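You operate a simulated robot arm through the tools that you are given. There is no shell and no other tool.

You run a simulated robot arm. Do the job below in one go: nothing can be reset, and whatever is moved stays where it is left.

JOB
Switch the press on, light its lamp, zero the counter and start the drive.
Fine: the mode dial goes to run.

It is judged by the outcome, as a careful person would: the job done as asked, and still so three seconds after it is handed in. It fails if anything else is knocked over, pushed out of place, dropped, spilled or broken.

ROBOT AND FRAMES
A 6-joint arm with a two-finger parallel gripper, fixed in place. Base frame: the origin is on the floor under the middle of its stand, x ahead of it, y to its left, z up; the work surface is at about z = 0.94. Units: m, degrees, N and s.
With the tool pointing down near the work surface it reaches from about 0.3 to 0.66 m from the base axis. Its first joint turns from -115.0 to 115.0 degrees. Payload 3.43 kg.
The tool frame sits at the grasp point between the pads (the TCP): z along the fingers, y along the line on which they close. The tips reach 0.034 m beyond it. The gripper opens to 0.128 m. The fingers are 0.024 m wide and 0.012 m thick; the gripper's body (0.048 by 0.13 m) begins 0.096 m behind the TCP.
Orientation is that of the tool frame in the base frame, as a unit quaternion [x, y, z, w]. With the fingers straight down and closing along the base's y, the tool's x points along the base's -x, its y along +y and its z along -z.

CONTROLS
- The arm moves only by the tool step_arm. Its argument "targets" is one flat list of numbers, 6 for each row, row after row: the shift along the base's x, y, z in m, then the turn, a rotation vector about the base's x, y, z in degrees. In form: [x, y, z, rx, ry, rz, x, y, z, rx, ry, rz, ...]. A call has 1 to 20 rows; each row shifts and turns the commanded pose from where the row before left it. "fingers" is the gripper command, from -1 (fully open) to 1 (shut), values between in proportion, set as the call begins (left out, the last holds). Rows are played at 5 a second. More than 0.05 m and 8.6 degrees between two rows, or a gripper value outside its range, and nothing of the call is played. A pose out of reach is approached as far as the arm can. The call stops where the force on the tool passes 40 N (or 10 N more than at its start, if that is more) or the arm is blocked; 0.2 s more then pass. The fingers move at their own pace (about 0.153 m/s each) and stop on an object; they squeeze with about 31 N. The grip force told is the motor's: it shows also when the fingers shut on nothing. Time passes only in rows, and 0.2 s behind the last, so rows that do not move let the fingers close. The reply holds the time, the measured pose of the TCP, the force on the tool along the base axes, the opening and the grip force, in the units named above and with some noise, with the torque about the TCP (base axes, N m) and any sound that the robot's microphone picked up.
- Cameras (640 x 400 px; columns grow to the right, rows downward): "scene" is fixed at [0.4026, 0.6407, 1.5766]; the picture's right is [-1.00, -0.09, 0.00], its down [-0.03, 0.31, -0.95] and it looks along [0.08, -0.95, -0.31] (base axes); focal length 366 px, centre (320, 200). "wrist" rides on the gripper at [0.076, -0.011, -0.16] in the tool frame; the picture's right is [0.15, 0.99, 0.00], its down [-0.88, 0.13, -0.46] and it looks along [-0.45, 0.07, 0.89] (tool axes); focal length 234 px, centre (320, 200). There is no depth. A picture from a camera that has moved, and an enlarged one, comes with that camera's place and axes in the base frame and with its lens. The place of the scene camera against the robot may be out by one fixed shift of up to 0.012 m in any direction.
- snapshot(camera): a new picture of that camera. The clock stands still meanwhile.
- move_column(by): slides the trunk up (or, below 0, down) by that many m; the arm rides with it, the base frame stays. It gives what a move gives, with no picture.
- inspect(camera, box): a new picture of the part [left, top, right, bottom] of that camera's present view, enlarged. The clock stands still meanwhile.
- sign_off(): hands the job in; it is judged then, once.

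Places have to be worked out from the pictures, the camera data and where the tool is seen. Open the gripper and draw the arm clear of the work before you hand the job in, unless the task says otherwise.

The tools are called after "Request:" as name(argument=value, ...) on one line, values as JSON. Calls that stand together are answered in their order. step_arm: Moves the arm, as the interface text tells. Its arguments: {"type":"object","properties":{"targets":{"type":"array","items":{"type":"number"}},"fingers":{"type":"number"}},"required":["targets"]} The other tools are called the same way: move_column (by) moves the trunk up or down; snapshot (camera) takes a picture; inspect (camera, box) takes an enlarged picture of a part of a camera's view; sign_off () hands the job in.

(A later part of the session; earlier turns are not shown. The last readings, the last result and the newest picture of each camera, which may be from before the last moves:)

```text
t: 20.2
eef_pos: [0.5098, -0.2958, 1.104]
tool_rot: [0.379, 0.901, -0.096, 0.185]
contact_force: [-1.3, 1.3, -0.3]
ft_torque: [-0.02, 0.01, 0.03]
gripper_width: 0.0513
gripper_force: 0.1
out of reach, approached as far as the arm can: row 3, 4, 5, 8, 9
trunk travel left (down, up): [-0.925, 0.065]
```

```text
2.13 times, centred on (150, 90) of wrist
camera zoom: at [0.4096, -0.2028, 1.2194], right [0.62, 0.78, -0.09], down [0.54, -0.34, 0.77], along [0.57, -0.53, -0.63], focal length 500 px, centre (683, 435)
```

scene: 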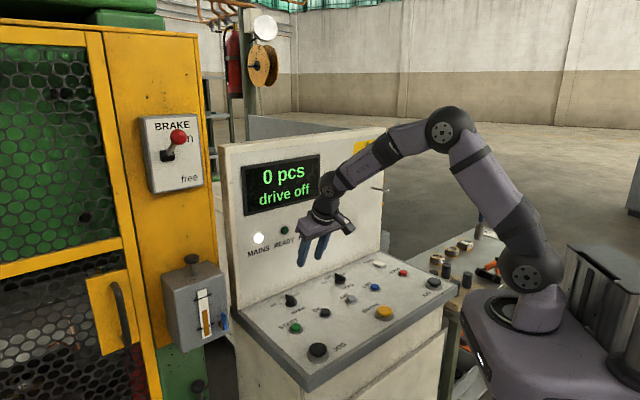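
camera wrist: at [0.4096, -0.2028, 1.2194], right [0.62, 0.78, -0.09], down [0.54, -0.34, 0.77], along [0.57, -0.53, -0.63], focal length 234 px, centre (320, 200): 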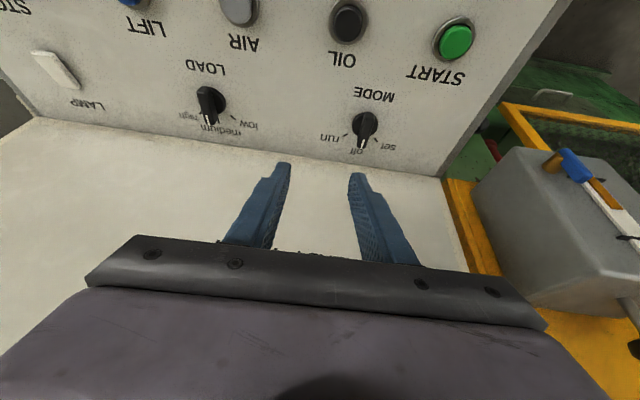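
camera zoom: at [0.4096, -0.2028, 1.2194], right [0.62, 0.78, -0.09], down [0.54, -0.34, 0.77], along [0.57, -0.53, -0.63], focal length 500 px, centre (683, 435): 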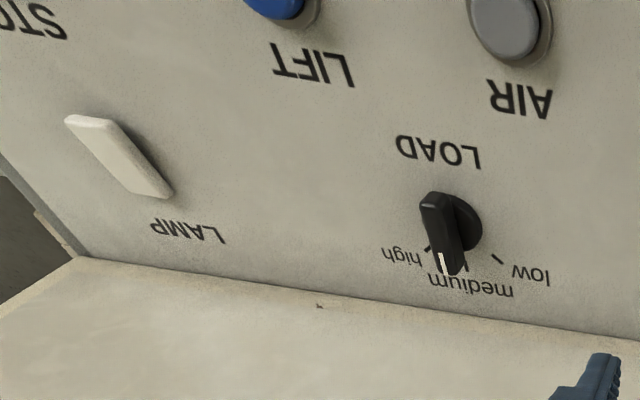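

MODE's disc is at about (0.566, -0.286), with "run" 45° clockwise from the present "off". I straighten the tool and move on-axis above the dial.

Request:
step_arm(targets=[0.009, 0.0133, -0.0087, 1.4, 0.5, 0.18, 0.009, 0.0133, -0.0087, 1.4, 0.5, 0.18, 0.009, 0.0133, -0.0087, 1.4, 0.5, 0.18])

Request:
inspect(camera="wrist", box=[220, 80, 420, 220])

Request:
inspect(camera="scene", box=[250, 190, 390, 340])

```text
t: 21.0
eef_pos: [0.5343, -0.2437, 1.0699]
tool_rot: [0.381, 0.907, -0.077, 0.162]
contact_force: [0.4, 0.3, 0.0]
ft_torque: [-0.02, 0.02, -0.03]
gripper_width: 0.0513
gripper_force: 0.1
out of reach, approached as far as the arm can: row 2, 3
trunk travel left (down, up): [-0.925, 0.065]
```

```text
2.86 times, centred on (320, 150) of wrist
camera zoom: at [0.4384, -0.1582, 1.1921], right [0.61, 0.79, -0.07], down [0.56, -0.38, 0.74], along [0.55, -0.49, -0.67], focal length 669 px, centre (320, 343)
```

zoom: 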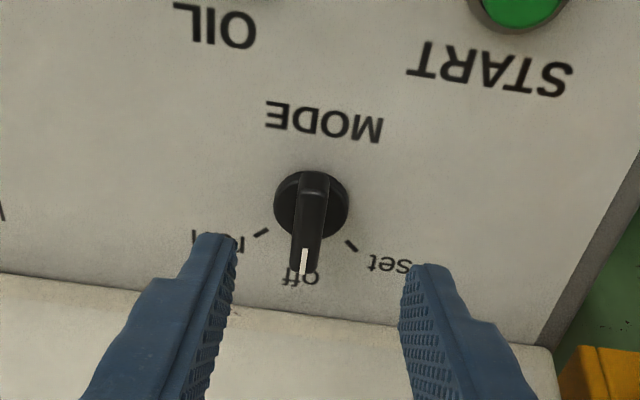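

```text
2.67 times, centred on (320, 265) of scene
camera zoom: at [0.4026, 0.6407, 1.5766], right [-1.0, -0.09, 0.0], down [-0.03, 0.31, -0.95], along [0.08, -0.95, -0.31], focal length 977 px, centre (320, 27)
```

zoom: 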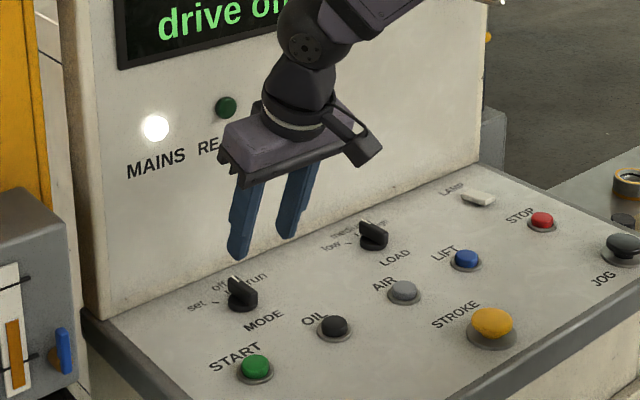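

I'm nearly on axis; the knob top is about z = 0.96. I descend to about 2 cm above the knob, correcting the small offset.

Request:
step_arm(targets=[0.0057, -0.0081, -0.019, 0.22, -0.22, 0, 0.0057, -0.0081, -0.019, 0.22, -0.22, 0, 0.0057, -0.0081, -0.019, 0.22, -0.22, 0])

Request:
inspect(camera="wrist", box=[220, 80, 420, 220])

Request:
inspect(camera="scene", box=[250, 230, 350, 340])

```text
t: 21.8
eef_pos: [0.5464, -0.2569, 1.005]
tool_rot: [0.382, 0.907, -0.066, 0.164]
contact_force: [0.1, 0.7, -0.4]
ft_torque: [0.02, -0.03, -0.02]
gripper_width: 0.0512
gripper_force: 0.3
out of reach, approached as far as the arm can: row 1, 2
trunk travel left (down, up): [-0.925, 0.065]
```

```text
2.86 times, centred on (320, 150) of wrist
camera zoom: at [0.4475, -0.173, 1.128], right [0.61, 0.79, -0.04], down [0.56, -0.39, 0.74], along [0.56, -0.47, -0.68], focal length 669 px, centre (320, 343)
```

zoom: 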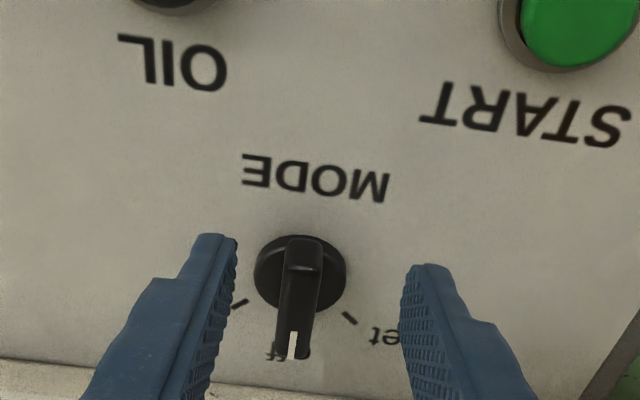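

```text
3.64 times, centred on (300, 285) of scene
camera zoom: at [0.4026, 0.6407, 1.5766], right [-1.0, -0.09, 0.0], down [-0.03, 0.31, -0.95], along [0.08, -0.95, -0.31], focal length 1333 px, centre (393, -109)
```

zoom: 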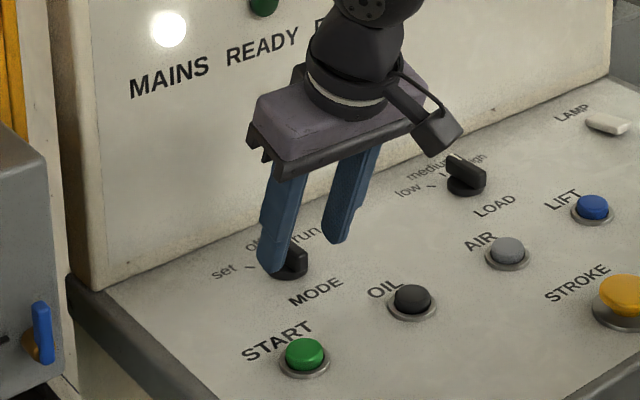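

The orientation is now right; the dial is ~4 mm to one side and 2.5 cm further toward the panel. I shift over it, then lower so the tips straddle the bar.

Request:
step_arm(targets=[0.0071, -0.0103, 0, 0, 0, 0, 0.0071, -0.0103, 0, 0, 0, 0, 0, 0, -0.007, 0, 0, 0, 0, 0, -0.007, 0, 0, 0])

Request:
inspect(camera="wrist", box=[220, 80, 420, 220])

Request:
inspect(camera="scene", box=[250, 230, 350, 340])

```text
t: 22.8
eef_pos: [0.5524, -0.2618, 0.9823]
tool_rot: [0.382, 0.907, -0.064, 0.164]
contact_force: [0.9, 0.0, 0.3]
ft_torque: [0.01, 0.03, 0.0]
gripper_width: 0.0511
gripper_force: 0.0
out of reach, approached as far as the arm can: row 1, 2, 3
trunk travel left (down, up): [-0.925, 0.065]
```

```text
2.86 times, centred on (320, 150) of wrist
camera zoom: at [0.455, -0.1789, 1.1054], right [0.61, 0.79, -0.04], down [0.56, -0.39, 0.73], along [0.56, -0.47, -0.68], focal length 669 px, centre (320, 343)
```

zoom: 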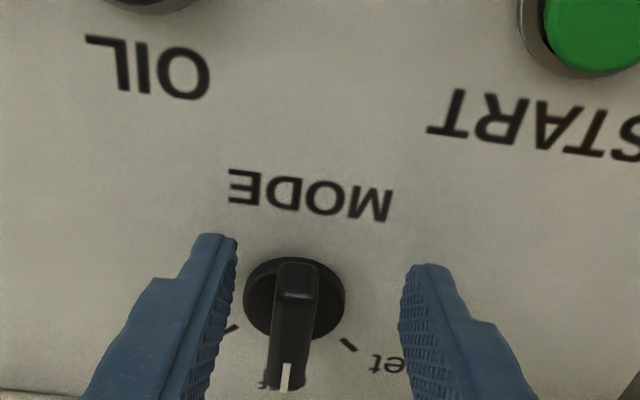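

```text
3.64 times, centred on (300, 285) of scene
camera zoom: at [0.4026, 0.6407, 1.5766], right [-1.0, -0.09, 0.0], down [-0.03, 0.31, -0.95], along [0.08, -0.95, -0.31], focal length 1333 px, centre (393, -109)
```

zoom: 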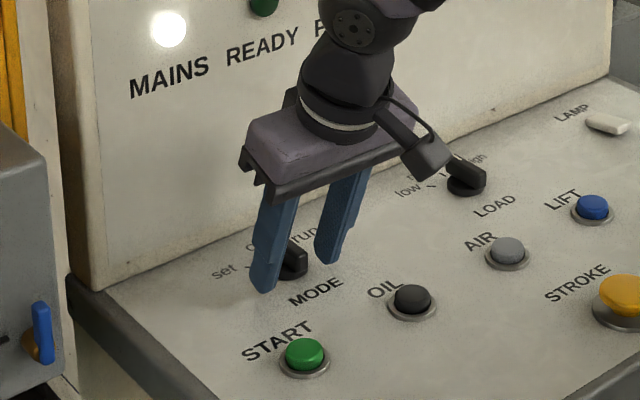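

The arm isn't following outward moves here; I need to see its configuration before choosing trunk height.

Request:
snapshot(camera="scene")

```text
taken
```

scene: 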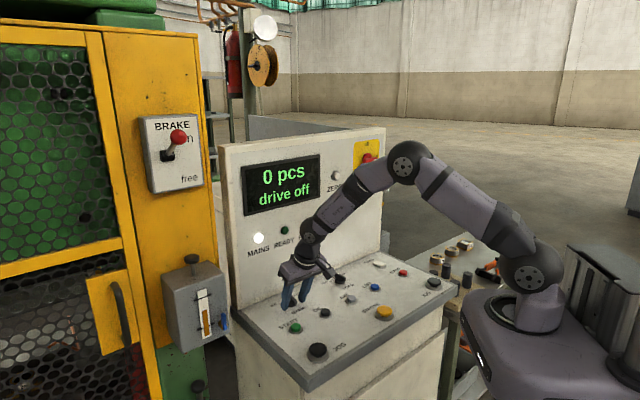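

The elbow isn't stretched, so a shoulder-lean limit likely applies; lowering the trunk should relieve it. I first lift the tool well clear of the desk.

Request:
step_arm(targets=[0, 0, 0.02, 0, 0, 0, -0.008, 0.008, 0.03, 0, 0, 0, -0.01, 0.01, 0.035, 0, 0, 0, -0.01, 0.01, 0.035, 0, 0, 0, -0.01, 0.01, 0.035, 0, 0, 0, -0.01, 0.01, 0.035, 0, 0, 0])

```text
t: 24.2
eef_pos: [0.4934, -0.1778, 1.1433]
tool_rot: [0.382, 0.906, -0.071, 0.167]
contact_force: [-0.6, 0.2, 0.5]
ft_torque: [-0.03, -0.03, 0.02]
gripper_width: 0.0512
gripper_force: 0.1
out of reach, approached as far as the arm can: row 1, 2, 3, 4, 5, 6
trunk travel left (down, up): [-0.925, 0.065]
```

The moves are still flagged, so this may be a wrist-singularity matter. I try bringing the tool to straight down (further from the forearm's direction) and see whether tracking recovers.

Request:
step_arm(targets=[0, 0, 0.01, 4.75, 4.68, 0, 0, 0, 0.01, 4.75, 4.68, 0, 0, 0, 0, 4.75, 4.68, 0])

Request:
snapshot(camera="scene")

```text
t: 25.0
eef_pos: [0.4798, -0.1464, 1.1173]
tool_rot: [0.387, 0.914, -0.098, 0.069]
contact_force: [-0.1, 0.1, -0.4]
ft_torque: [-0.02, -0.02, 0.02]
gripper_width: 0.0509
gripper_force: 0.0
out of reach, approached as far as the arm can: row 1, 2, 3
trunk travel left (down, up): [-0.925, 0.065]
```

```text
taken
```

scene: 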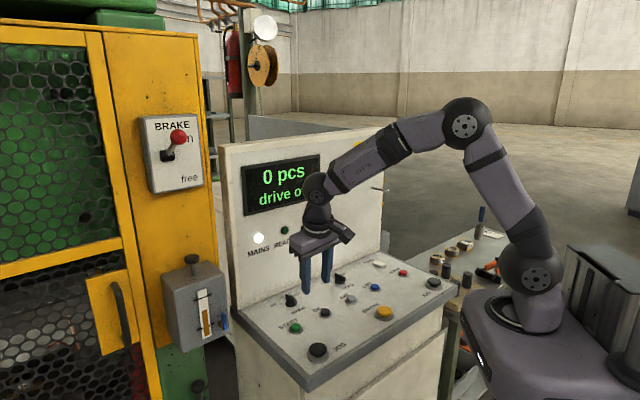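

Geometry suggests the forearm-roll joint wound up to its limit during that swing (crossing the wrist singularity off-plane). I unwind by retracing to the level pose in front of the panel.

Request:
step_arm(targets=[-0.015, -0.0254, 0.0173, -5.2, -5.86, 0.6, -0.015, -0.0254, 0.0173, -5.2, -5.86, 0.6, -0.015, -0.0254, 0.0173, -5.2, -5.86, 0.6, -0.015, -0.0254, 0.0173, -5.2, -5.86, 0.6, -0.015, -0.0254, 0.0173, -5.2, -5.86, 0.6])

```text
t: 26.2
eef_pos: [0.404, -0.2765, 1.2063]
tool_rot: [0.351, 0.832, -0.195, 0.384]
contact_force: [0.3, -0.4, -0.2]
ft_torque: [0.02, 0.0, 0.0]
gripper_width: 0.0512
gripper_force: 0.0
trunk travel left (down, up): [-0.925, 0.065]
```

Tracking is clean again. I continue the second half to the level pose.

Request:
step_arm(targets=[-0.015, -0.0254, 0.0173, -5.2, -5.86, 0.6, -0.015, -0.0254, 0.0173, -5.2, -5.86, 0.6, -0.015, -0.0254, 0.0173, -5.2, -5.86, 0.6, -0.015, -0.0254, 0.0173, -5.2, -5.86, 0.6, -0.015, -0.0254, 0.0173, -5.2, -5.86, 0.6])

```text
t: 27.4
eef_pos: [0.3337, -0.4053, 1.2923]
tool_rot: [0.273, 0.652, -0.272, 0.653]
contact_force: [-0.3, -0.4, 0.8]
ft_torque: [-0.03, -0.02, 0.03]
gripper_width: 0.0512
gripper_force: 0.0
out of reach, approached as far as the arm can: row 3
trunk travel left (down, up): [-0.925, 0.065]
```

Level again. I retrace the original path: over to the MAIN side, then tilt back down to 40°, the reverse of how I came up.

Request:
step_arm(targets=[-0.023, -0.0289, 0.0098, 0, 0, 0, -0.023, -0.0289, 0.0098, 0, 0, 0, -0.023, -0.0289, 0.0098, 0, 0, 0, -0.023, -0.0289, 0.0098, 0, 0, 0])

Request:
step_arm(targets=[-0.0016, 0.025, 0.0156, 5.07, 5.03, 0, -0.0016, 0.025, 0.0156, 5.07, 5.03, 0, -0.0016, 0.025, 0.0156, 5.07, 5.03, 0, -0.0016, 0.025, 0.0156, 5.07, 5.03, 0, -0.0016, 0.025, 0.0156, 5.07, 5.03, 0, -0.0016, 0.025, 0.0156, 5.07, 5.03, 0, -0.0016, 0.025, 0.0156, 5.07, 5.03, 0])

```text
t: 28.4
eef_pos: [0.2402, -0.521, 1.3312]
tool_rot: [0.273, 0.653, -0.271, 0.652]
contact_force: [-0.9, -0.9, -0.1]
ft_torque: [-0.01, -0.01, 0.06]
gripper_width: 0.0513
gripper_force: 0.1
trunk travel left (down, up): [-0.925, 0.065]
```

```text
t: 30.0
eef_pos: [0.2284, -0.3407, 1.4419]
tool_rot: [0.362, 0.867, -0.132, 0.316]
contact_force: [0.4, 0.2, -0.1]
ft_torque: [-0.02, -0.02, -0.04]
gripper_width: 0.0514
gripper_force: 0.1
trunk travel left (down, up): [-0.925, 0.065]
```

Unwound cleanly. Now I bring the tool straight down in the original arm branch and check tracking.

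Request:
step_arm(targets=[0.0203, 0.028, -0.008, 5.69, 5.63, 0, 0.0203, 0.028, -0.008, 5.69, 5.63, 0, 0.0203, 0.028, -0.008, 5.69, 5.63, 0, 0.0203, 0.028, -0.008, 5.69, 5.63, 0, 0.0203, 0.028, -0.008, 5.69, 5.63, 0])

Request:
step_arm(targets=[0.025, -0.0056, -0.04, -1.78, -1.755, 0, 0.025, -0.0056, -0.04, -1.78, -1.755, 0, 0.025, -0.0056, -0.04, -1.78, -1.755, 0, 0.025, -0.0056, -0.04, -1.78, -1.755, 0, 0.025, -0.0056, -0.04, -1.78, -1.755, 0, 0.025, -0.0056, -0.04, -1.78, -1.755, 0])

```text
t: 31.2
eef_pos: [0.2308, -0.2416, 1.4011]
tool_rot: [0.381, 0.915, 0.09, 0.103]
contact_force: [-0.5, -0.6, -0.2]
ft_torque: [-0.01, 0.01, -0.01]
gripper_width: 0.0511
gripper_force: 0.2
out of reach, approached as far as the arm can: row 1, 2, 3, 4, 5
trunk travel left (down, up): [-0.925, 0.065]
```

```text
t: 32.6
eef_pos: [0.3811, -0.2718, 1.1596]
tool_rot: [0.36, 0.905, 0.039, 0.221]
contact_force: [-0.2, 0.0, -0.1]
ft_torque: [0.01, 0.01, 0.03]
gripper_width: 0.0514
gripper_force: 0.0
trunk travel left (down, up): [-0.925, 0.065]
```

The stuck poses fit a forearm-roll limit in the "flipped wrist" branch; to get back to the original branch I must cross the singularity exactly in the arm's plane. I level the tool again at a point where the tool azimuth equals the arm azimuth (-45°).

Request:
step_arm(targets=[0.0005, -0.0133, 0.01, -6.07, -4.57, -1.33, 0.0005, -0.0133, 0.01, -6.07, -4.57, -1.33, 0.0005, -0.0133, 0.01, -6.07, -4.57, -1.33, 0.0005, -0.0133, 0.01, -6.07, -4.57, -1.33, 0.0005, -0.0133, 0.01, -6.07, -4.57, -1.33, 0.0005, -0.0133, 0.01, -6.07, -4.57, -1.33, 0.0005, -0.0133, 0.01, -6.07, -4.57, -1.33, 0.0005, -0.0133, 0.01, -6.07, -4.57, -1.33, 0.0005, -0.0133, 0.01, -6.07, -4.57, -1.33])

Request:
snapshot(camera="scene")

```text
t: 34.6
eef_pos: [0.3826, -0.3905, 1.2494]
tool_rot: [0.271, 0.651, -0.275, 0.653]
contact_force: [0.2, 0.0, 0.1]
ft_torque: [0.0, -0.01, 0.02]
gripper_width: 0.051
gripper_force: 0.0
trunk travel left (down, up): [-0.925, 0.065]
```

```text
taken
```

scene: 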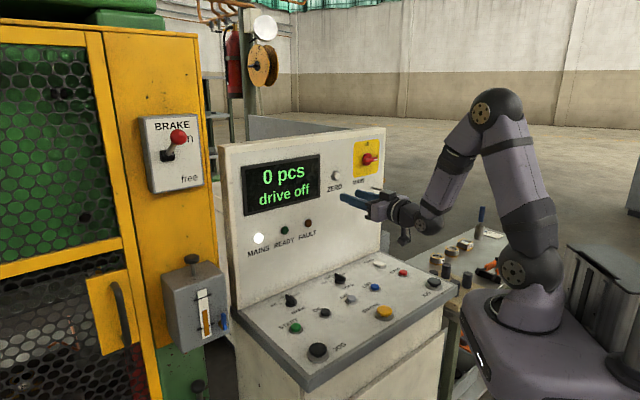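

Level and in-plane (e ≈ 0). I now tilt down strictly in the arm's plane, half way first.

Request:
step_arm(targets=[-0.0026, 0.0029, -0.0041, 5.34, 5.26, 0, -0.0026, 0.0029, -0.0041, 5.34, 5.26, 0, -0.0026, 0.0029, -0.0041, 5.34, 5.26, 0, -0.0026, 0.0029, -0.0041, 5.34, 5.26, 0, -0.0026, 0.0029, -0.0041, 5.34, 5.26, 0, -0.0026, 0.0029, -0.0041, 5.34, 5.26, 0, -0.0026, 0.0029, -0.0041, 5.34, 5.26, 0, -0.0026, 0.0029, -0.0041, 5.34, 5.26, 0])

```text
t: 36.4
eef_pos: [0.3805, -0.362, 1.2268]
tool_rot: [0.348, 0.867, -0.108, 0.341]
contact_force: [0.0, 0.3, 0.8]
ft_torque: [-0.02, 0.0, 0.02]
gripper_width: 0.0516
gripper_force: 0.1
out of reach, approached as far as the arm can: row 6, 7
trunk travel left (down, up): [-0.925, 0.065]
```

The crossing rows were flagged and a small twist appeared; I correct the twist and continue tilting to learn which branch I am in.

Request:
step_arm(targets=[-0.006, -0.003, -0.006, 3.1, 5.25, -1.2, -0.006, -0.003, -0.006, 3.1, 5.25, -1.2])

```text
t: 37.0
eef_pos: [0.3589, -0.3719, 1.209]
tool_rot: [0.364, 0.886, -0.094, 0.272]
contact_force: [-0.1, 0.1, 0.4]
ft_torque: [-0.01, -0.01, -0.01]
gripper_width: 0.0513
gripper_force: 0.0
out of reach, approached as far as the arm can: row 2
trunk travel left (down, up): [-0.925, 0.065]
```

I keep tilting to vertical at the same spot to test whether it tracks.

Request:
step_arm(targets=[-0.002, 0.004, 0.003, 5.58, 6.25, -0.18, -0.002, 0.004, 0.003, 5.58, 6.25, -0.18, -0.002, 0.004, 0.003, 5.58, 6.25, -0.18, -0.002, 0.004, 0.003, 5.58, 6.25, -0.18])

Request:
snapshot(camera="scene")

```text
t: 38.0
eef_pos: [0.2885, -0.3648, 1.154]
tool_rot: [0.382, 0.916, 0.074, 0.099]
contact_force: [-0.3, -1.6, 0.7]
ft_torque: [0.01, 0.01, -0.01]
gripper_width: 0.0511
gripper_force: 0.1
out of reach, approached as far as the arm can: row 1, 2, 3, 4
trunk travel left (down, up): [-0.925, 0.065]
```

```text
taken
```

scene: 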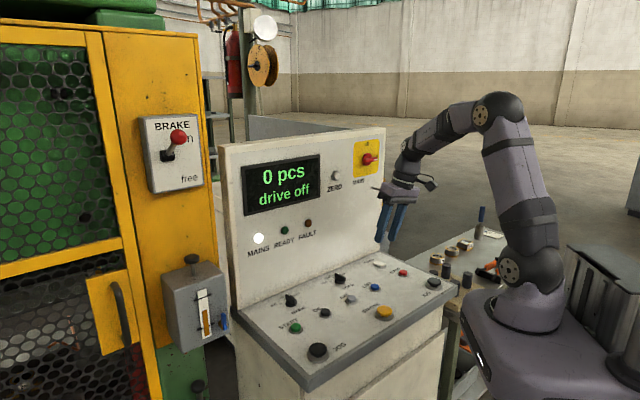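

I'm in the wrong wrist branch with the roll joint at its stop. I'll swing the arm to a safe open spot, then pass the tool up through the forearm line on the side where the stop forces the wrist to cross over.

Request:
step_arm(targets=[0.0073, 0.0398, 0.003, 0, 0, 4.35, 0.0073, 0.0398, 0.003, 0, 0, 4.35, 0.0073, 0.0398, 0.003, 0, 0, 4.35, 0.0073, 0.0398, 0.003, 0, 0, 4.35])

```text
t: 39.0
eef_pos: [0.3191, -0.2022, 1.1694]
tool_rot: [0.239, 0.963, 0.086, 0.088]
contact_force: [-0.1, -0.5, -0.2]
ft_torque: [-0.05, -0.01, 0.01]
gripper_width: 0.0513
gripper_force: 0.1
trunk travel left (down, up): [-0.925, 0.065]
```

Tracking is clean here. Now the crossing sweep, with the wrist point held roughly still.

Request:
step_arm(targets=[0.0158, -0.0228, 0.0024, -6.29, -4.54, -1.96, 0.0147, -0.0229, 0.0061, -6.29, -4.54, -1.96, 0.0133, -0.0225, 0.0098, -6.29, -4.54, -1.96, 0.0116, -0.0217, 0.0131, -6.29, -4.54, -1.96, 0.0097, -0.0205, 0.0163, -6.29, -4.54, -1.96, 0.0076, -0.0188, 0.0192, -6.29, -4.54, -1.96, 0.0054, -0.0168, 0.0216, -6.29, -4.54, -1.96, 0.0031, -0.0145, 0.0237, -6.29, -4.54, -1.96, 0.0007, -0.0118, 0.0253, -6.29, -4.54, -1.96, -0.0018, -0.009, 0.0264, -6.29, -4.54, -1.96, -0.0041, -0.006, 0.027, -6.29, -4.54, -1.96])

Request:
snapshot(camera="scene")

```text
t: 41.4
eef_pos: [0.3975, -0.3668, 1.3345]
tool_rot: [0.245, 0.722, -0.327, 0.558]
contact_force: [-1.1, -0.8, 0.4]
ft_torque: [0.01, 0.01, 0.02]
gripper_width: 0.0513
gripper_force: 0.1
out of reach, approached as far as the arm can: row 7, 8
trunk travel left (down, up): [-0.925, 0.065]
```

```text
taken
```

scene: 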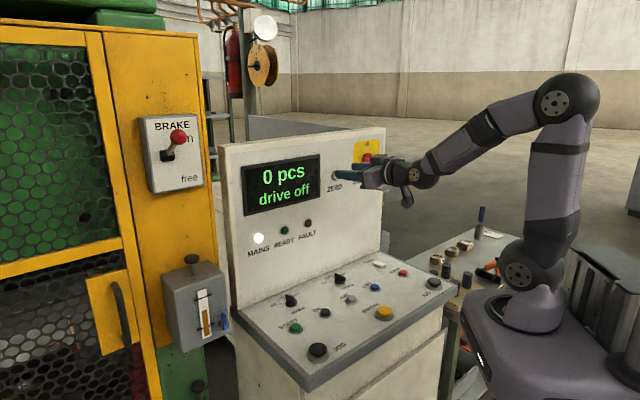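

Only the two crossing rows were flagged and the rest tracked, as expected for a wrist cross-over. I shift left so the arm azimuth differs well from the tool's, then swing down on that side.

Request:
step_arm(targets=[0.0217, 0.0277, 0, 0, 0, 0, 0.0217, 0.0277, 0, 0, 0, 0, 0.0217, 0.0277, 0, 0, 0, 0])

Request:
step_arm(targets=[0.0015, 0.0084, -0.018, 6.45, 4.85, -0.66, 0.0015, 0.0084, -0.018, 6.45, 4.85, -0.66, 0.0015, 0.0084, -0.018, 6.45, 4.85, -0.66, 0.0015, 0.0084, -0.018, 6.45, 4.85, -0.66, 0.0015, 0.0084, -0.018, 6.45, 4.85, -0.66, 0.0015, 0.0084, -0.018, 6.45, 4.85, -0.66, 0.0015, 0.0084, -0.018, 6.45, 4.85, -0.66, 0.0015, 0.0084, -0.018, 6.45, 4.85, -0.66, 0.0015, 0.0084, -0.018, 6.45, 4.85, -0.66, 0.0015, 0.0084, -0.018, 6.45, 4.85, -0.66])

```text
t: 42.2
eef_pos: [0.4641, -0.2825, 1.3372]
tool_rot: [0.245, 0.723, -0.327, 0.557]
contact_force: [0.2, -0.1, 0.2]
ft_torque: [-0.02, -0.01, -0.02]
gripper_width: 0.0515
gripper_force: 0.0
trunk travel left (down, up): [-0.925, 0.065]
```

```text
t: 44.4
eef_pos: [0.4628, -0.1703, 1.1037]
tool_rot: [0.384, 0.916, -0.107, 0.033]
contact_force: [0.6, 0.4, 0.1]
ft_torque: [-0.02, -0.02, -0.03]
gripper_width: 0.0513
gripper_force: 0.1
out of reach, approached as far as the arm can: row 8, 9, 10
trunk travel left (down, up): [-0.925, 0.065]
```

Still the same stop (now the opposite sign), so the cross-over failed. I'll retry more robustly: move to an open spot, then drive the tool both toward the forearm line and against the stop, so that the roll joint cannot simply spin the free way.

Request:
step_arm(targets=[-0.0389, -0.0225, 0.0123, 0, 0, -5, -0.0389, -0.0225, 0.0123, 0, 0, -5, -0.0389, -0.0225, 0.0123, 0, 0, -5, -0.0389, -0.0225, 0.0123, 0, 0, -5, -0.0389, -0.0225, 0.0123, 0, 0, -5])

Request:
step_arm(targets=[0.0151, -0.007, 0.0087, 0.44, -5.38, 5.93, 0.0151, -0.007, 0.0087, 0.44, -5.38, 5.93, 0.0151, -0.007, 0.0087, 0.44, -5.38, 5.93, 0.0151, -0.007, 0.0087, 0.44, -5.38, 5.93])

```text
t: 45.6
eef_pos: [0.2644, -0.2812, 1.1621]
tool_rot: [0.573, 0.811, -0.119, 0.01]
contact_force: [-0.1, 0.5, -0.3]
ft_torque: [-0.01, -0.03, 0.03]
gripper_width: 0.0512
gripper_force: 0.1
trunk travel left (down, up): [-0.925, 0.065]
```

```text
t: 46.6
eef_pos: [0.3623, -0.2526, 1.1316]
tool_rot: [0.42, 0.883, -0.095, 0.189]
contact_force: [1.0, -0.1, 0.0]
ft_torque: [0.01, 0.02, -0.04]
gripper_width: 0.0512
gripper_force: 0.1
out of reach, approached as far as the arm can: row 1, 2, 3, 4
trunk travel left (down, up): [-0.925, 0.065]
```

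The tool is moving toward the forearm line along the stop as intended (about 26° off now). I continue in the same sense through the line.

Request:
step_arm(targets=[0.014, -0.0006, 0.0137, 2.4, -5.4, 5.38, 0.014, -0.0006, 0.0137, 2.4, -5.4, 5.38, 0.014, -0.0006, 0.0137, 2.4, -5.4, 5.38, 0.014, -0.0006, 0.0137, 2.4, -5.4, 5.38, 0.014, -0.0006, 0.0137, 2.4, -5.4, 5.38])

```text
t: 47.8
eef_pos: [0.4032, -0.2964, 1.1714]
tool_rot: [0.391, 0.849, -0.129, 0.331]
contact_force: [0.1, -0.9, -0.1]
ft_torque: [0.0, 0.0, 0.02]
gripper_width: 0.0514
gripper_force: 0.1
out of reach, approached as far as the arm can: row 1, 2, 3, 4, 5
trunk travel left (down, up): [-0.925, 0.065]
```

I'm within ~12° of the forearm line. I keep driving in the same sense.

Request:
step_arm(targets=[0.0115, 0.0068, 0.008, 1.7, -6.09, 5.53, 0.0115, 0.0068, 0.008, 1.7, -6.09, 5.53, 0.0115, 0.0068, 0.008, 1.7, -6.09, 5.53, 0.0115, 0.0068, 0.008, 1.7, -6.09, 5.53])

Request:
snapshot(camera="scene")

```text
t: 48.8
eef_pos: [0.4527, -0.2705, 1.2034]
tool_rot: [0.259, 0.825, 0.074, 0.496]
contact_force: [-0.6, -0.3, 0.4]
ft_torque: [0.05, 0.02, 0.0]
gripper_width: 0.0511
gripper_force: 0.1
out of reach, approached as far as the arm can: row 1
trunk travel left (down, up): [-0.925, 0.065]
```

```text
taken
```

scene: 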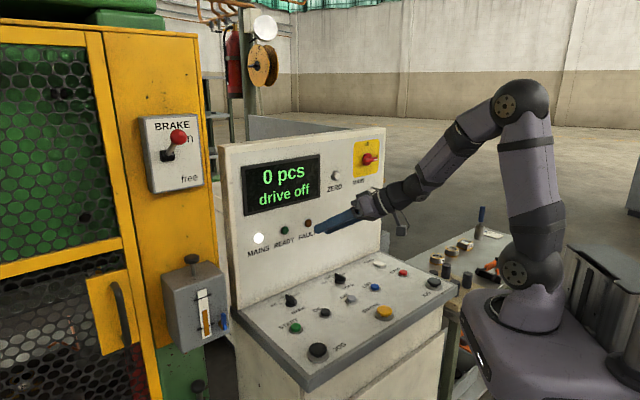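

Rows 2–4 tracked freely and the tool is now on the other side of the forearm line; this looks like a genuine cross-over. I bring the tool to vertical to confirm.

Request:
step_arm(targets=[-0.0128, 0.0026, -0.0004, 1.85, 7.32, -1.2, -0.0128, 0.0026, -0.0004, 1.85, 7.32, -1.2, -0.0128, 0.0026, -0.0004, 1.85, 7.32, -1.2, -0.0128, 0.0026, -0.0004, 1.85, 7.32, -1.2, -0.0128, 0.0026, -0.0004, 1.85, 7.32, -1.2, -0.0128, 0.0026, -0.0004, 1.85, 7.32, -1.2, -0.0128, 0.0026, -0.0004, 1.85, 7.32, -1.2, -0.0128, 0.0026, -0.0004, 1.85, 7.32, -1.2])

```text
t: 50.6
eef_pos: [0.3502, -0.249, 1.1981]
tool_rot: [0.386, 0.923, -0.002, -0.002]
contact_force: [0.1, 0.0, 0.3]
ft_torque: [0.01, 0.0, 0.01]
gripper_width: 0.0512
gripper_force: 0.1
trunk travel left (down, up): [-0.925, 0.065]
```

Tool is exactly vertical with no flags: the original branch is restored. Now I go to a hover 8 cm back from MODE along the tool axis, leaning 15°.

Request:
step_arm(targets=[0.033, -0.0026, -0.0225, -1.78, -1.755, 0, 0.033, -0.0026, -0.0225, -1.78, -1.755, 0, 0.033, -0.0026, -0.0225, -1.78, -1.755, 0, 0.033, -0.0026, -0.0225, -1.78, -1.755, 0, 0.033, -0.0026, -0.0225, -1.78, -1.755, 0, 0.033, -0.0026, -0.0225, -1.78, -1.755, 0])

Request:
inspect(camera="wrist", box=[220, 80, 420, 220])

Request:
snapshot(camera="scene")

```text
t: 52.0
eef_pos: [0.5512, -0.2622, 1.0635]
tool_rot: [0.382, 0.915, -0.053, 0.118]
contact_force: [-0.1, 0.7, -0.7]
ft_torque: [0.0, 0.03, -0.03]
gripper_width: 0.0513
gripper_force: 0.1
trunk travel left (down, up): [-0.925, 0.065]
```

```text
2.86 times, centred on (320, 150) of wrist
camera zoom: at [0.4614, -0.1871, 1.1985], right [0.6, 0.8, -0.04], down [0.61, -0.43, 0.67], along [0.51, -0.43, -0.74], focal length 669 px, centre (320, 343)
```

zoom: 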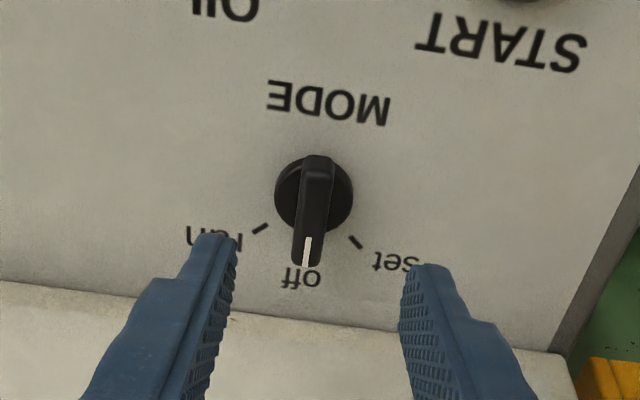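

```text
taken
```

scene: 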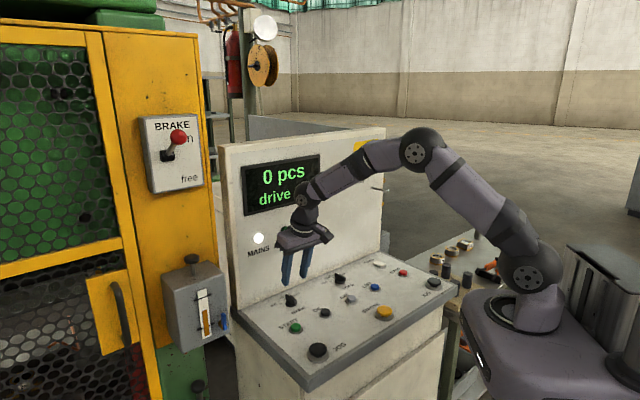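

Tracking is clean now. The dial axis refines to (0.567, -0.284), disc top z ≈ 0.945. I descend most of the way with a 4 mm lateral correction.

Request:
step_arm(targets=[0.0049, -0.0077, -0.0189, 0, 0, 0, 0.0049, -0.0077, -0.0189, 0, 0, 0, 0, 0, -0.0189, 0, 0, 0])

Request:
inspect(camera="wrist", box=[220, 80, 420, 220])

Request:
inspect(camera="scene", box=[250, 230, 350, 340])

```text
t: 52.8
eef_pos: [0.5594, -0.2797, 1.0071]
tool_rot: [0.382, 0.915, -0.052, 0.118]
contact_force: [0.3, 0.2, 0.5]
ft_torque: [0.02, -0.03, 0.03]
gripper_width: 0.0512
gripper_force: 0.1
trunk travel left (down, up): [-0.925, 0.065]
```

```text
2.86 times, centred on (320, 150) of wrist
camera zoom: at [0.471, -0.204, 1.1423], right [0.61, 0.79, -0.04], down [0.61, -0.43, 0.67], along [0.51, -0.43, -0.74], focal length 669 px, centre (320, 343)
```

zoom: 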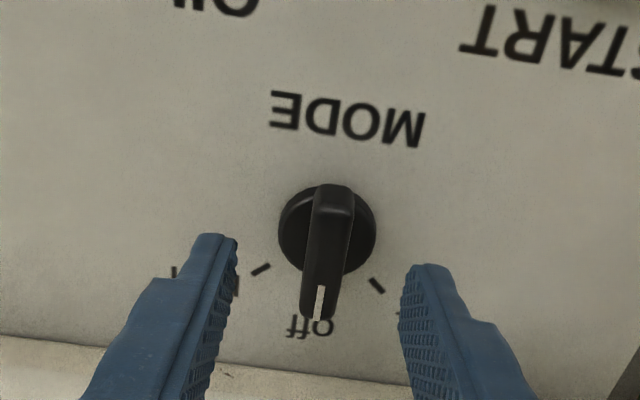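

```text
3.64 times, centred on (300, 285) of scene
camera zoom: at [0.4026, 0.6407, 1.5766], right [-1.0, -0.09, 0.0], down [-0.03, 0.31, -0.95], along [0.08, -0.95, -0.31], focal length 1333 px, centre (393, -109)
```

zoom: 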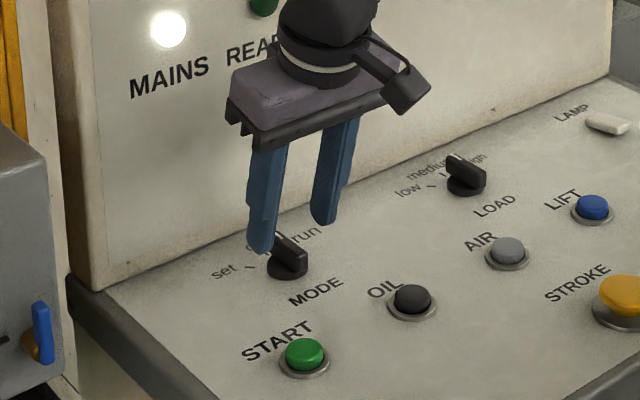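

The dial is now 2–3 mm to the left of centre; I correct that and lower the last 19 mm so the tips straddle the bar.

Request:
step_arm(targets=[0.0021, 0.0014, -0.0092, 0, 0, 0, 0, 0, -0.01, 0, 0, 0])

Request:
inspect(camera="wrist", box=[220, 80, 420, 220])

Request:
inspect(camera="scene", box=[250, 250, 330, 330])

```text
t: 53.4
eef_pos: [0.5615, -0.2786, 0.9902]
tool_rot: [0.382, 0.915, -0.052, 0.119]
contact_force: [-0.4, -0.1, -0.1]
ft_torque: [0.01, 0.02, 0.01]
gripper_width: 0.051
gripper_force: 0.1
trunk travel left (down, up): [-0.925, 0.065]
```

```text
2.86 times, centred on (320, 150) of wrist
camera zoom: at [0.4723, -0.203, 1.1237], right [0.6, 0.8, -0.04], down [0.61, -0.43, 0.67], along [0.51, -0.43, -0.74], focal length 669 px, centre (320, 343)
```

zoom: 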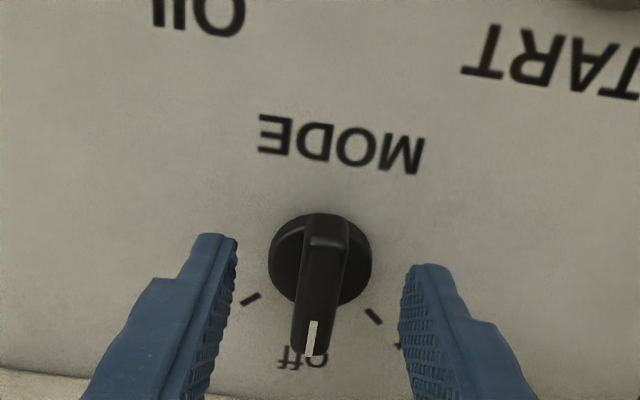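

```text
5.00 times, centred on (290, 290) of scene
camera zoom: at [0.4026, 0.6407, 1.5766], right [-1.0, -0.09, 0.0], down [-0.03, 0.31, -0.95], along [0.08, -0.95, -0.31], focal length 1832 px, centre (470, -250)
```

zoom: 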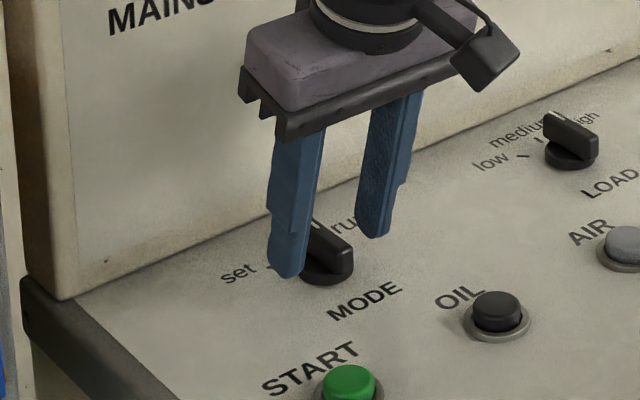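

Well centred. I lower 3 mm more and close on the bar.

Request:
step_arm(targets=[0, 0, -0.003, 0, 0, 0, 0, 0, 0, 0, 0, 0])

Request:
step_arm(targets=[0, 0, 0, 0, 0, 0, 0, 0, 0, 0, 0, 0, 0, 0, 0, 0, 0, 0], fingers=1)

Request:
inspect(camera="wrist", box=[220, 80, 420, 220])

Request:
inspect(camera="scene", box=[250, 250, 330, 330])

```text
t: 54.0
eef_pos: [0.5614, -0.2773, 0.9858]
tool_rot: [0.382, 0.915, -0.052, 0.12]
contact_force: [-0.8, -0.1, 0.6]
ft_torque: [-0.03, -0.06, 0.01]
gripper_width: 0.0512
gripper_force: 0.2
trunk travel left (down, up): [-0.925, 0.065]
```

```text
t: 54.8
eef_pos: [0.5613, -0.2782, 0.986]
tool_rot: [0.382, 0.915, -0.052, 0.12]
contact_force: [2.0, 0.8, -0.7]
ft_torque: [0.07, -0.51, 0.02]
gripper_width: 0.013
gripper_force: 45.3
trunk travel left (down, up): [-0.925, 0.065]
```

```text
2.86 times, centred on (320, 150) of wrist
camera zoom: at [0.472, -0.203, 1.1208], right [0.61, 0.8, -0.04], down [0.61, -0.43, 0.67], along [0.51, -0.43, -0.74], focal length 669 px, centre (320, 343)
```

zoom: 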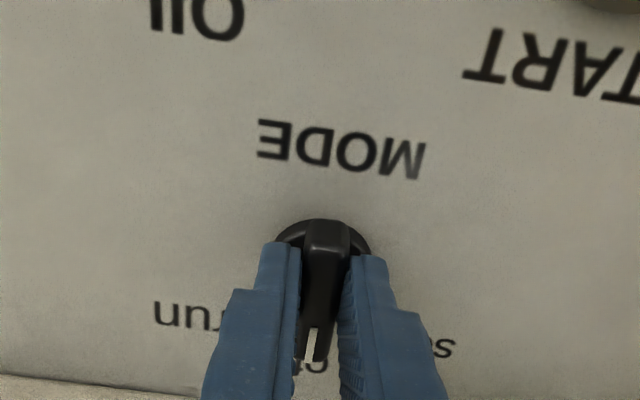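

```text
5.00 times, centred on (290, 290) of scene
camera zoom: at [0.4026, 0.6407, 1.5766], right [-1.0, -0.09, 0.0], down [-0.03, 0.31, -0.95], along [0.08, -0.95, -0.31], focal length 1832 px, centre (470, -250)
```

zoom: 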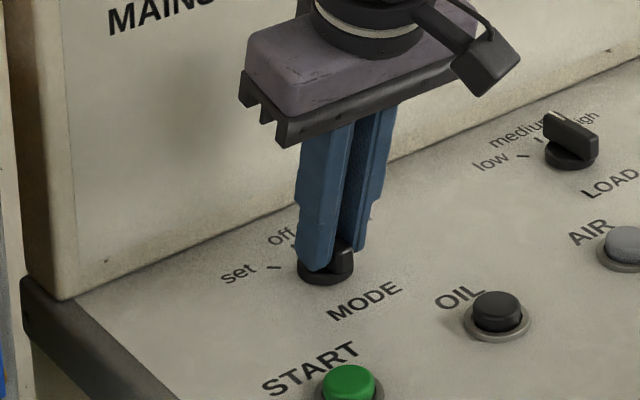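

Gripped at 13 mm. I rotate the dial 45° clockwise (seen from above), orbiting the TCP about the dial axis.

Request:
step_arm(targets=[0.0009, 0.0007, 0, 0, 0, -7.5, 0.001, 0.0006, 0, 0, 0, -7.5, 0.001, 0.0005, 0, 0, 0, -7.5, 0.0011, 0.0003, 0, 0, 0, -7.5, 0.0011, 0.0002, 0, 0, 0, -7.5, 0.0012, 0, 0, 0, 0, -7.5])

Request:
snapshot(camera="wrist")

Request:
inspect(camera="scene", box=[220, 130, 360, 340])

```text
t: 56.2
eef_pos: [0.5698, -0.2738, 0.9862]
tool_rot: [0.704, 0.698, -0.093, 0.091]
contact_force: [11.3, 9.7, 0.8]
ft_torque: [0.86, -0.42, 0.51]
gripper_width: 0.0125
gripper_force: 45.2
trunk travel left (down, up): [-0.925, 0.065]
```

```text
taken
camera wrist: at [0.5582, -0.1592, 1.1207], right [0.99, 0.13, -0.04], down [0.13, -0.73, 0.67], along [0.06, -0.67, -0.74], focal length 234 px, centre (320, 200)
```

wrist: 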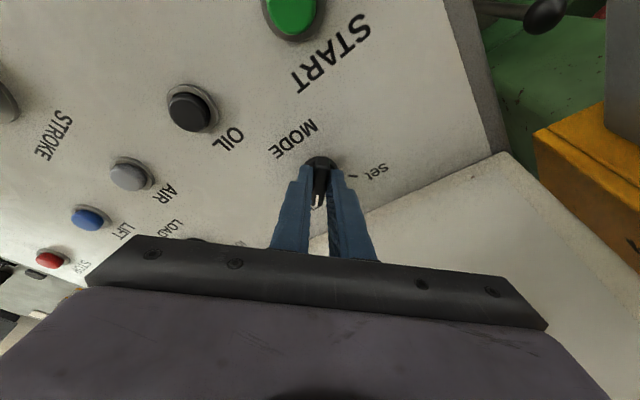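

```text
1.90 times, centred on (290, 235) of scene
camera zoom: at [0.4026, 0.6407, 1.5766], right [-1.0, -0.09, 0.0], down [-0.03, 0.31, -0.95], along [0.08, -0.95, -0.31], focal length 698 px, centre (377, 133)
```

zoom: 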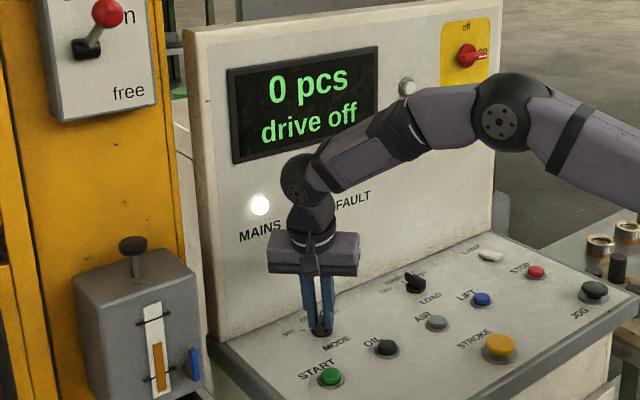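

The dial has turned 45° with modest force. I release slightly and lift straight up to check it.

Request:
step_arm(targets=[0, 0, 0, 0, 0, 0, 0, 0, 0, 0, 0, 0, 0, 0, 0.02, 0, 0, 0, 0, 0.005, 0.03, 0, 0, 0, -0.01, 0.015, 0.035, 0, 0, 0, -0.01, 0.015, 0.035, 0, 0, 0], fingers=0.4)

Request:
snapshot(camera="wrist")

Request:
inspect(camera="scene", box=[250, 250, 330, 340])

Request:
inspect(camera="scene", box=[220, 130, 420, 265])

```text
t: 57.6
eef_pos: [0.5423, -0.2425, 1.1071]
tool_rot: [0.704, 0.698, -0.094, 0.091]
contact_force: [-0.2, 0.9, 0.2]
ft_torque: [-0.01, 0.0, 0.03]
gripper_width: 0.0386
gripper_force: 0.1
trunk travel left (down, up): [-0.925, 0.065]
```

```text
taken
camera wrist: at [0.5312, -0.126, 1.242], right [0.99, 0.13, -0.04], down [0.13, -0.73, 0.67], along [0.06, -0.67, -0.74], focal length 234 px, centre (320, 200)
```

wrist: 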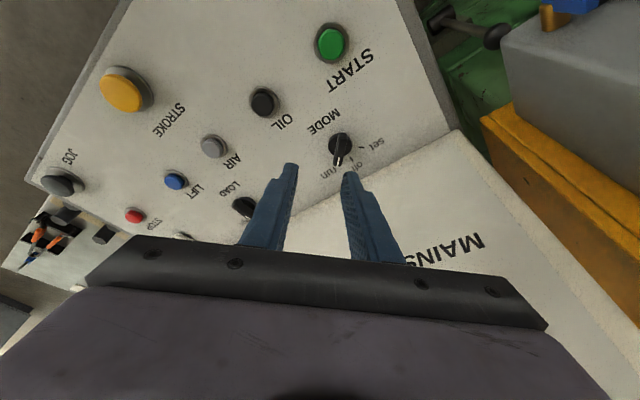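

```text
4.44 times, centred on (290, 295) of scene
camera zoom: at [0.4026, 0.6407, 1.5766], right [-1.0, -0.09, 0.0], down [-0.03, 0.31, -0.95], along [0.08, -0.95, -0.31], focal length 1629 px, centre (453, -222)
```

zoom: 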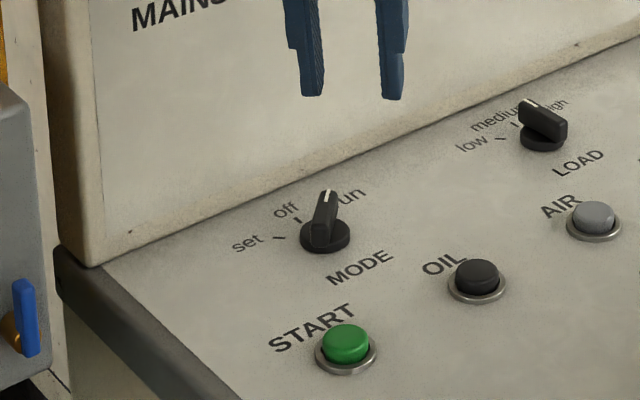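

```text
2.96 times, centred on (320, 198) of scene
camera zoom: at [0.4026, 0.6407, 1.5766], right [-1.0, -0.09, 0.0], down [-0.03, 0.31, -0.95], along [0.08, -0.95, -0.31], focal length 1086 px, centre (320, 207)
```

zoom: 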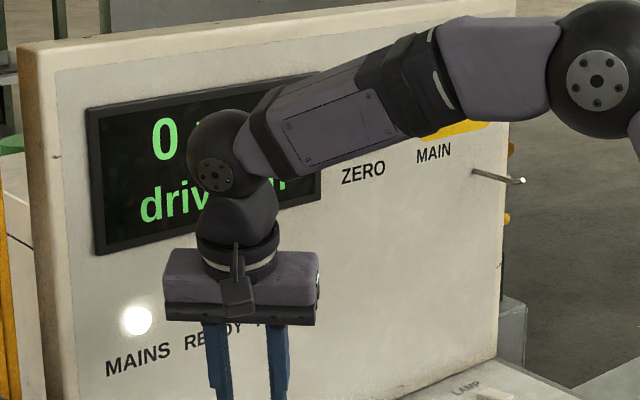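

The MODE dial now points at "run". Next the LAMP rocker: I raise, straighten the tool and travel across to a hover near it, also clearing the view of the READY lamp.

Request:
step_arm(targets=[-0.01, 0.01, 0.03, 7.5, 0, 0, -0.01, 0.01, 0.03, 7.5, 0, 0, -0.034, -0.0347, 0, 0, 0, 5.65, -0.034, -0.0347, 0, 0, 0, 5.65, -0.034, -0.0347, 0, 0, 0, 5.65, -0.034, -0.0347, 0, 0, 0, 5.65, -0.034, -0.0347, 0, 0, 0, 5.65, -0.034, -0.0347, 0, 0, 0, 5.65, -0.034, -0.0347, 0, 0, 0, 5.65, -0.034, -0.0347, 0, 0, 0, 5.65], fingers=1)

Request:
snapshot(camera="wrist")

Request:
snapshot(camera="scene")

```text
t: 59.8
eef_pos: [0.2502, -0.4995, 1.1655]
tool_rot: [0.383, 0.924, -0.002, -0.002]
contact_force: [-0.1, 0.5, -0.6]
ft_torque: [0.02, -0.02, 0.01]
gripper_width: 0.0
gripper_force: 31.5
trunk travel left (down, up): [-0.925, 0.065]
```

```text
taken
camera wrist: at [0.1886, -0.4529, 1.3254], right [0.6, 0.8, -0.01], down [0.72, -0.53, 0.45], along [0.36, -0.27, -0.89], focal length 234 px, centre (320, 200)
```

wrist: 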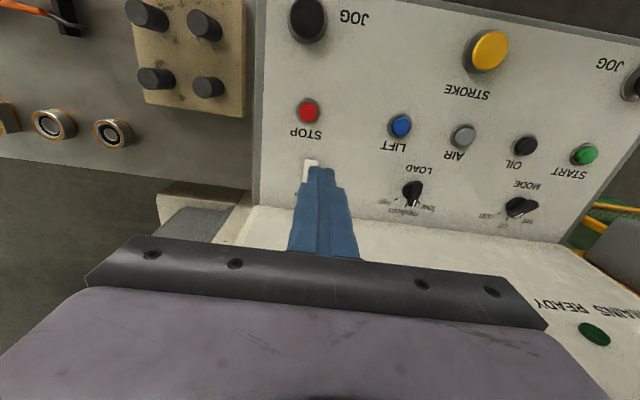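

```text
taken
```

scene: 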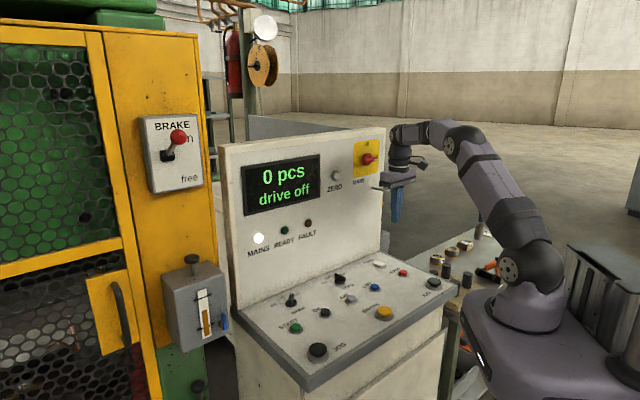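

READY and FAULT are both dark so far. I look closely at the LAMP rocker from here.

Request:
inspect(camera="wrist", box=[260, 120, 380, 220])

Request:
inspect(camera="scene", box=[360, 250, 420, 290])

Request:
inspect(camera="scene", box=[230, 140, 350, 265])

```text
4.00 times, centred on (320, 170) of wrist
camera zoom: at [0.1886, -0.4529, 1.3254], right [0.6, 0.8, -0.01], down [0.72, -0.53, 0.45], along [0.36, -0.27, -0.89], focal length 937 px, centre (320, 320)
```

zoom: 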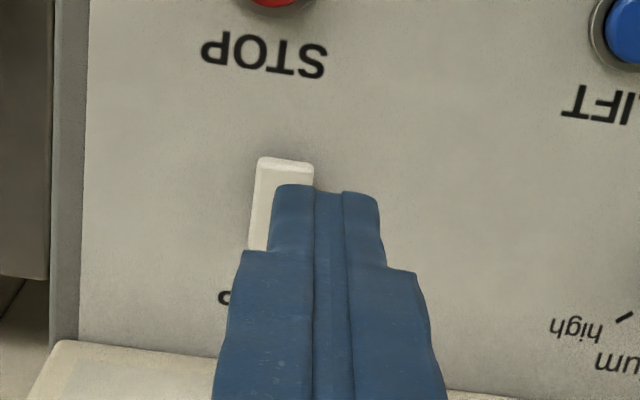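

```text
10.00 times, centred on (390, 270) of scene
camera zoom: at [0.4026, 0.6407, 1.5766], right [-1.0, -0.09, 0.0], down [-0.03, 0.31, -0.95], along [0.08, -0.95, -0.31], focal length 3665 px, centre (-380, -500)
```

zoom: 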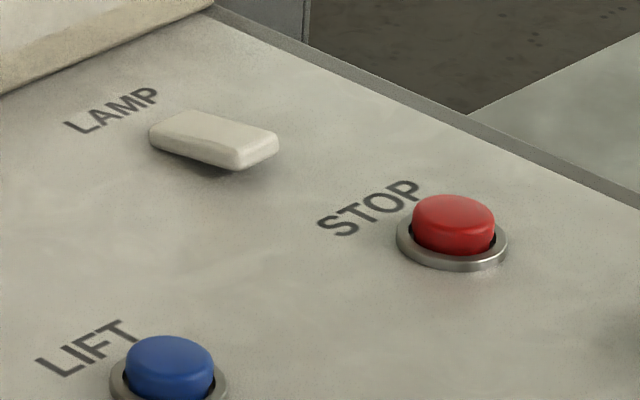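

```text
3.20 times, centred on (290, 202) of scene
camera zoom: at [0.4026, 0.6407, 1.5766], right [-1.0, -0.09, 0.0], down [-0.03, 0.31, -0.95], along [0.08, -0.95, -0.31], focal length 1173 px, centre (416, 192)
```

zoom: 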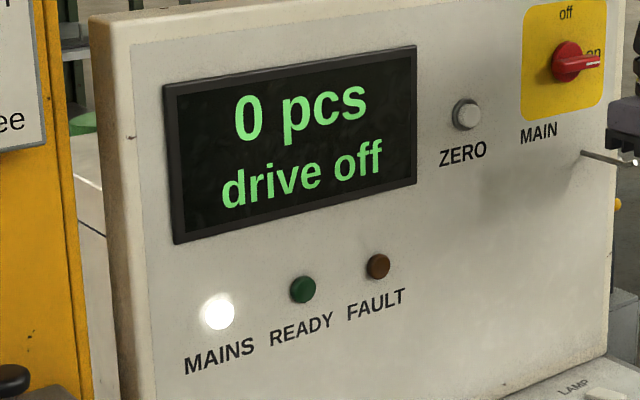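

A hook juts about 8 cm out of the panel right above the LAMP area (tip near (0.268, -0.568, 1.217)), so a vertical wrist there could hit it. The rocker's operator-side end is the raised one; I lean the tool 25° back from the panel before going down.

Request:
step_arm(targets=[-0.0069, 0.0043, -0.0114, -4.45, -4.39, 0, -0.0069, 0.0043, -0.0114, -4.45, -4.39, 0, -0.0069, 0.0043, -0.0114, -4.45, -4.39, 0, -0.0069, 0.0043, -0.0114, -4.45, -4.39, 0])

Request:
snapshot(camera="wrist")

Request:
inspect(camera="wrist", box=[240, 80, 400, 200])

```text
t: 60.8
eef_pos: [0.2249, -0.4816, 1.1226]
tool_rot: [0.375, 0.901, -0.088, 0.199]
contact_force: [-0.2, -0.2, -0.3]
ft_torque: [0.02, -0.02, -0.02]
gripper_width: 0.0
gripper_force: 30.9
trunk travel left (down, up): [-0.925, 0.065]
```

```text
taken
camera wrist: at [0.1216, -0.3914, 1.2341], right [0.61, 0.79, -0.07], down [0.52, -0.33, 0.78], along [0.6, -0.52, -0.62], focal length 234 px, centre (320, 200)
```

wrist: 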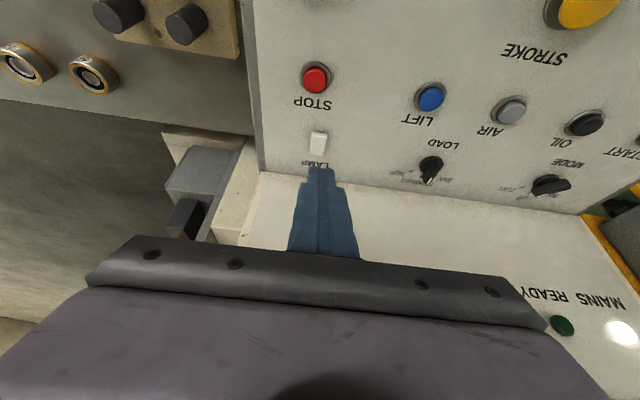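

```text
3.33 times, centred on (320, 140) of wrist
camera zoom: at [0.1216, -0.3914, 1.2341], right [0.61, 0.79, -0.07], down [0.52, -0.33, 0.78], along [0.6, -0.52, -0.62], focal length 781 px, centre (320, 400)
```

zoom: 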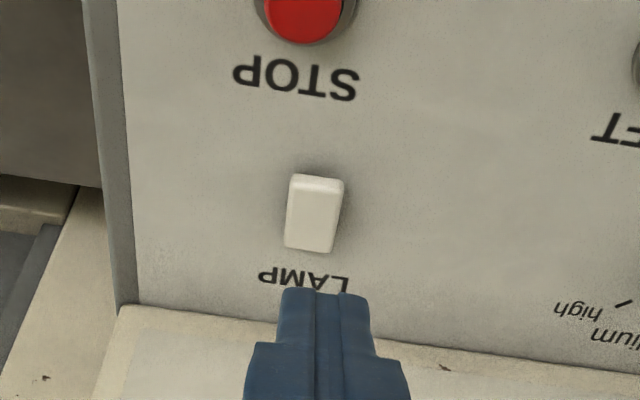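

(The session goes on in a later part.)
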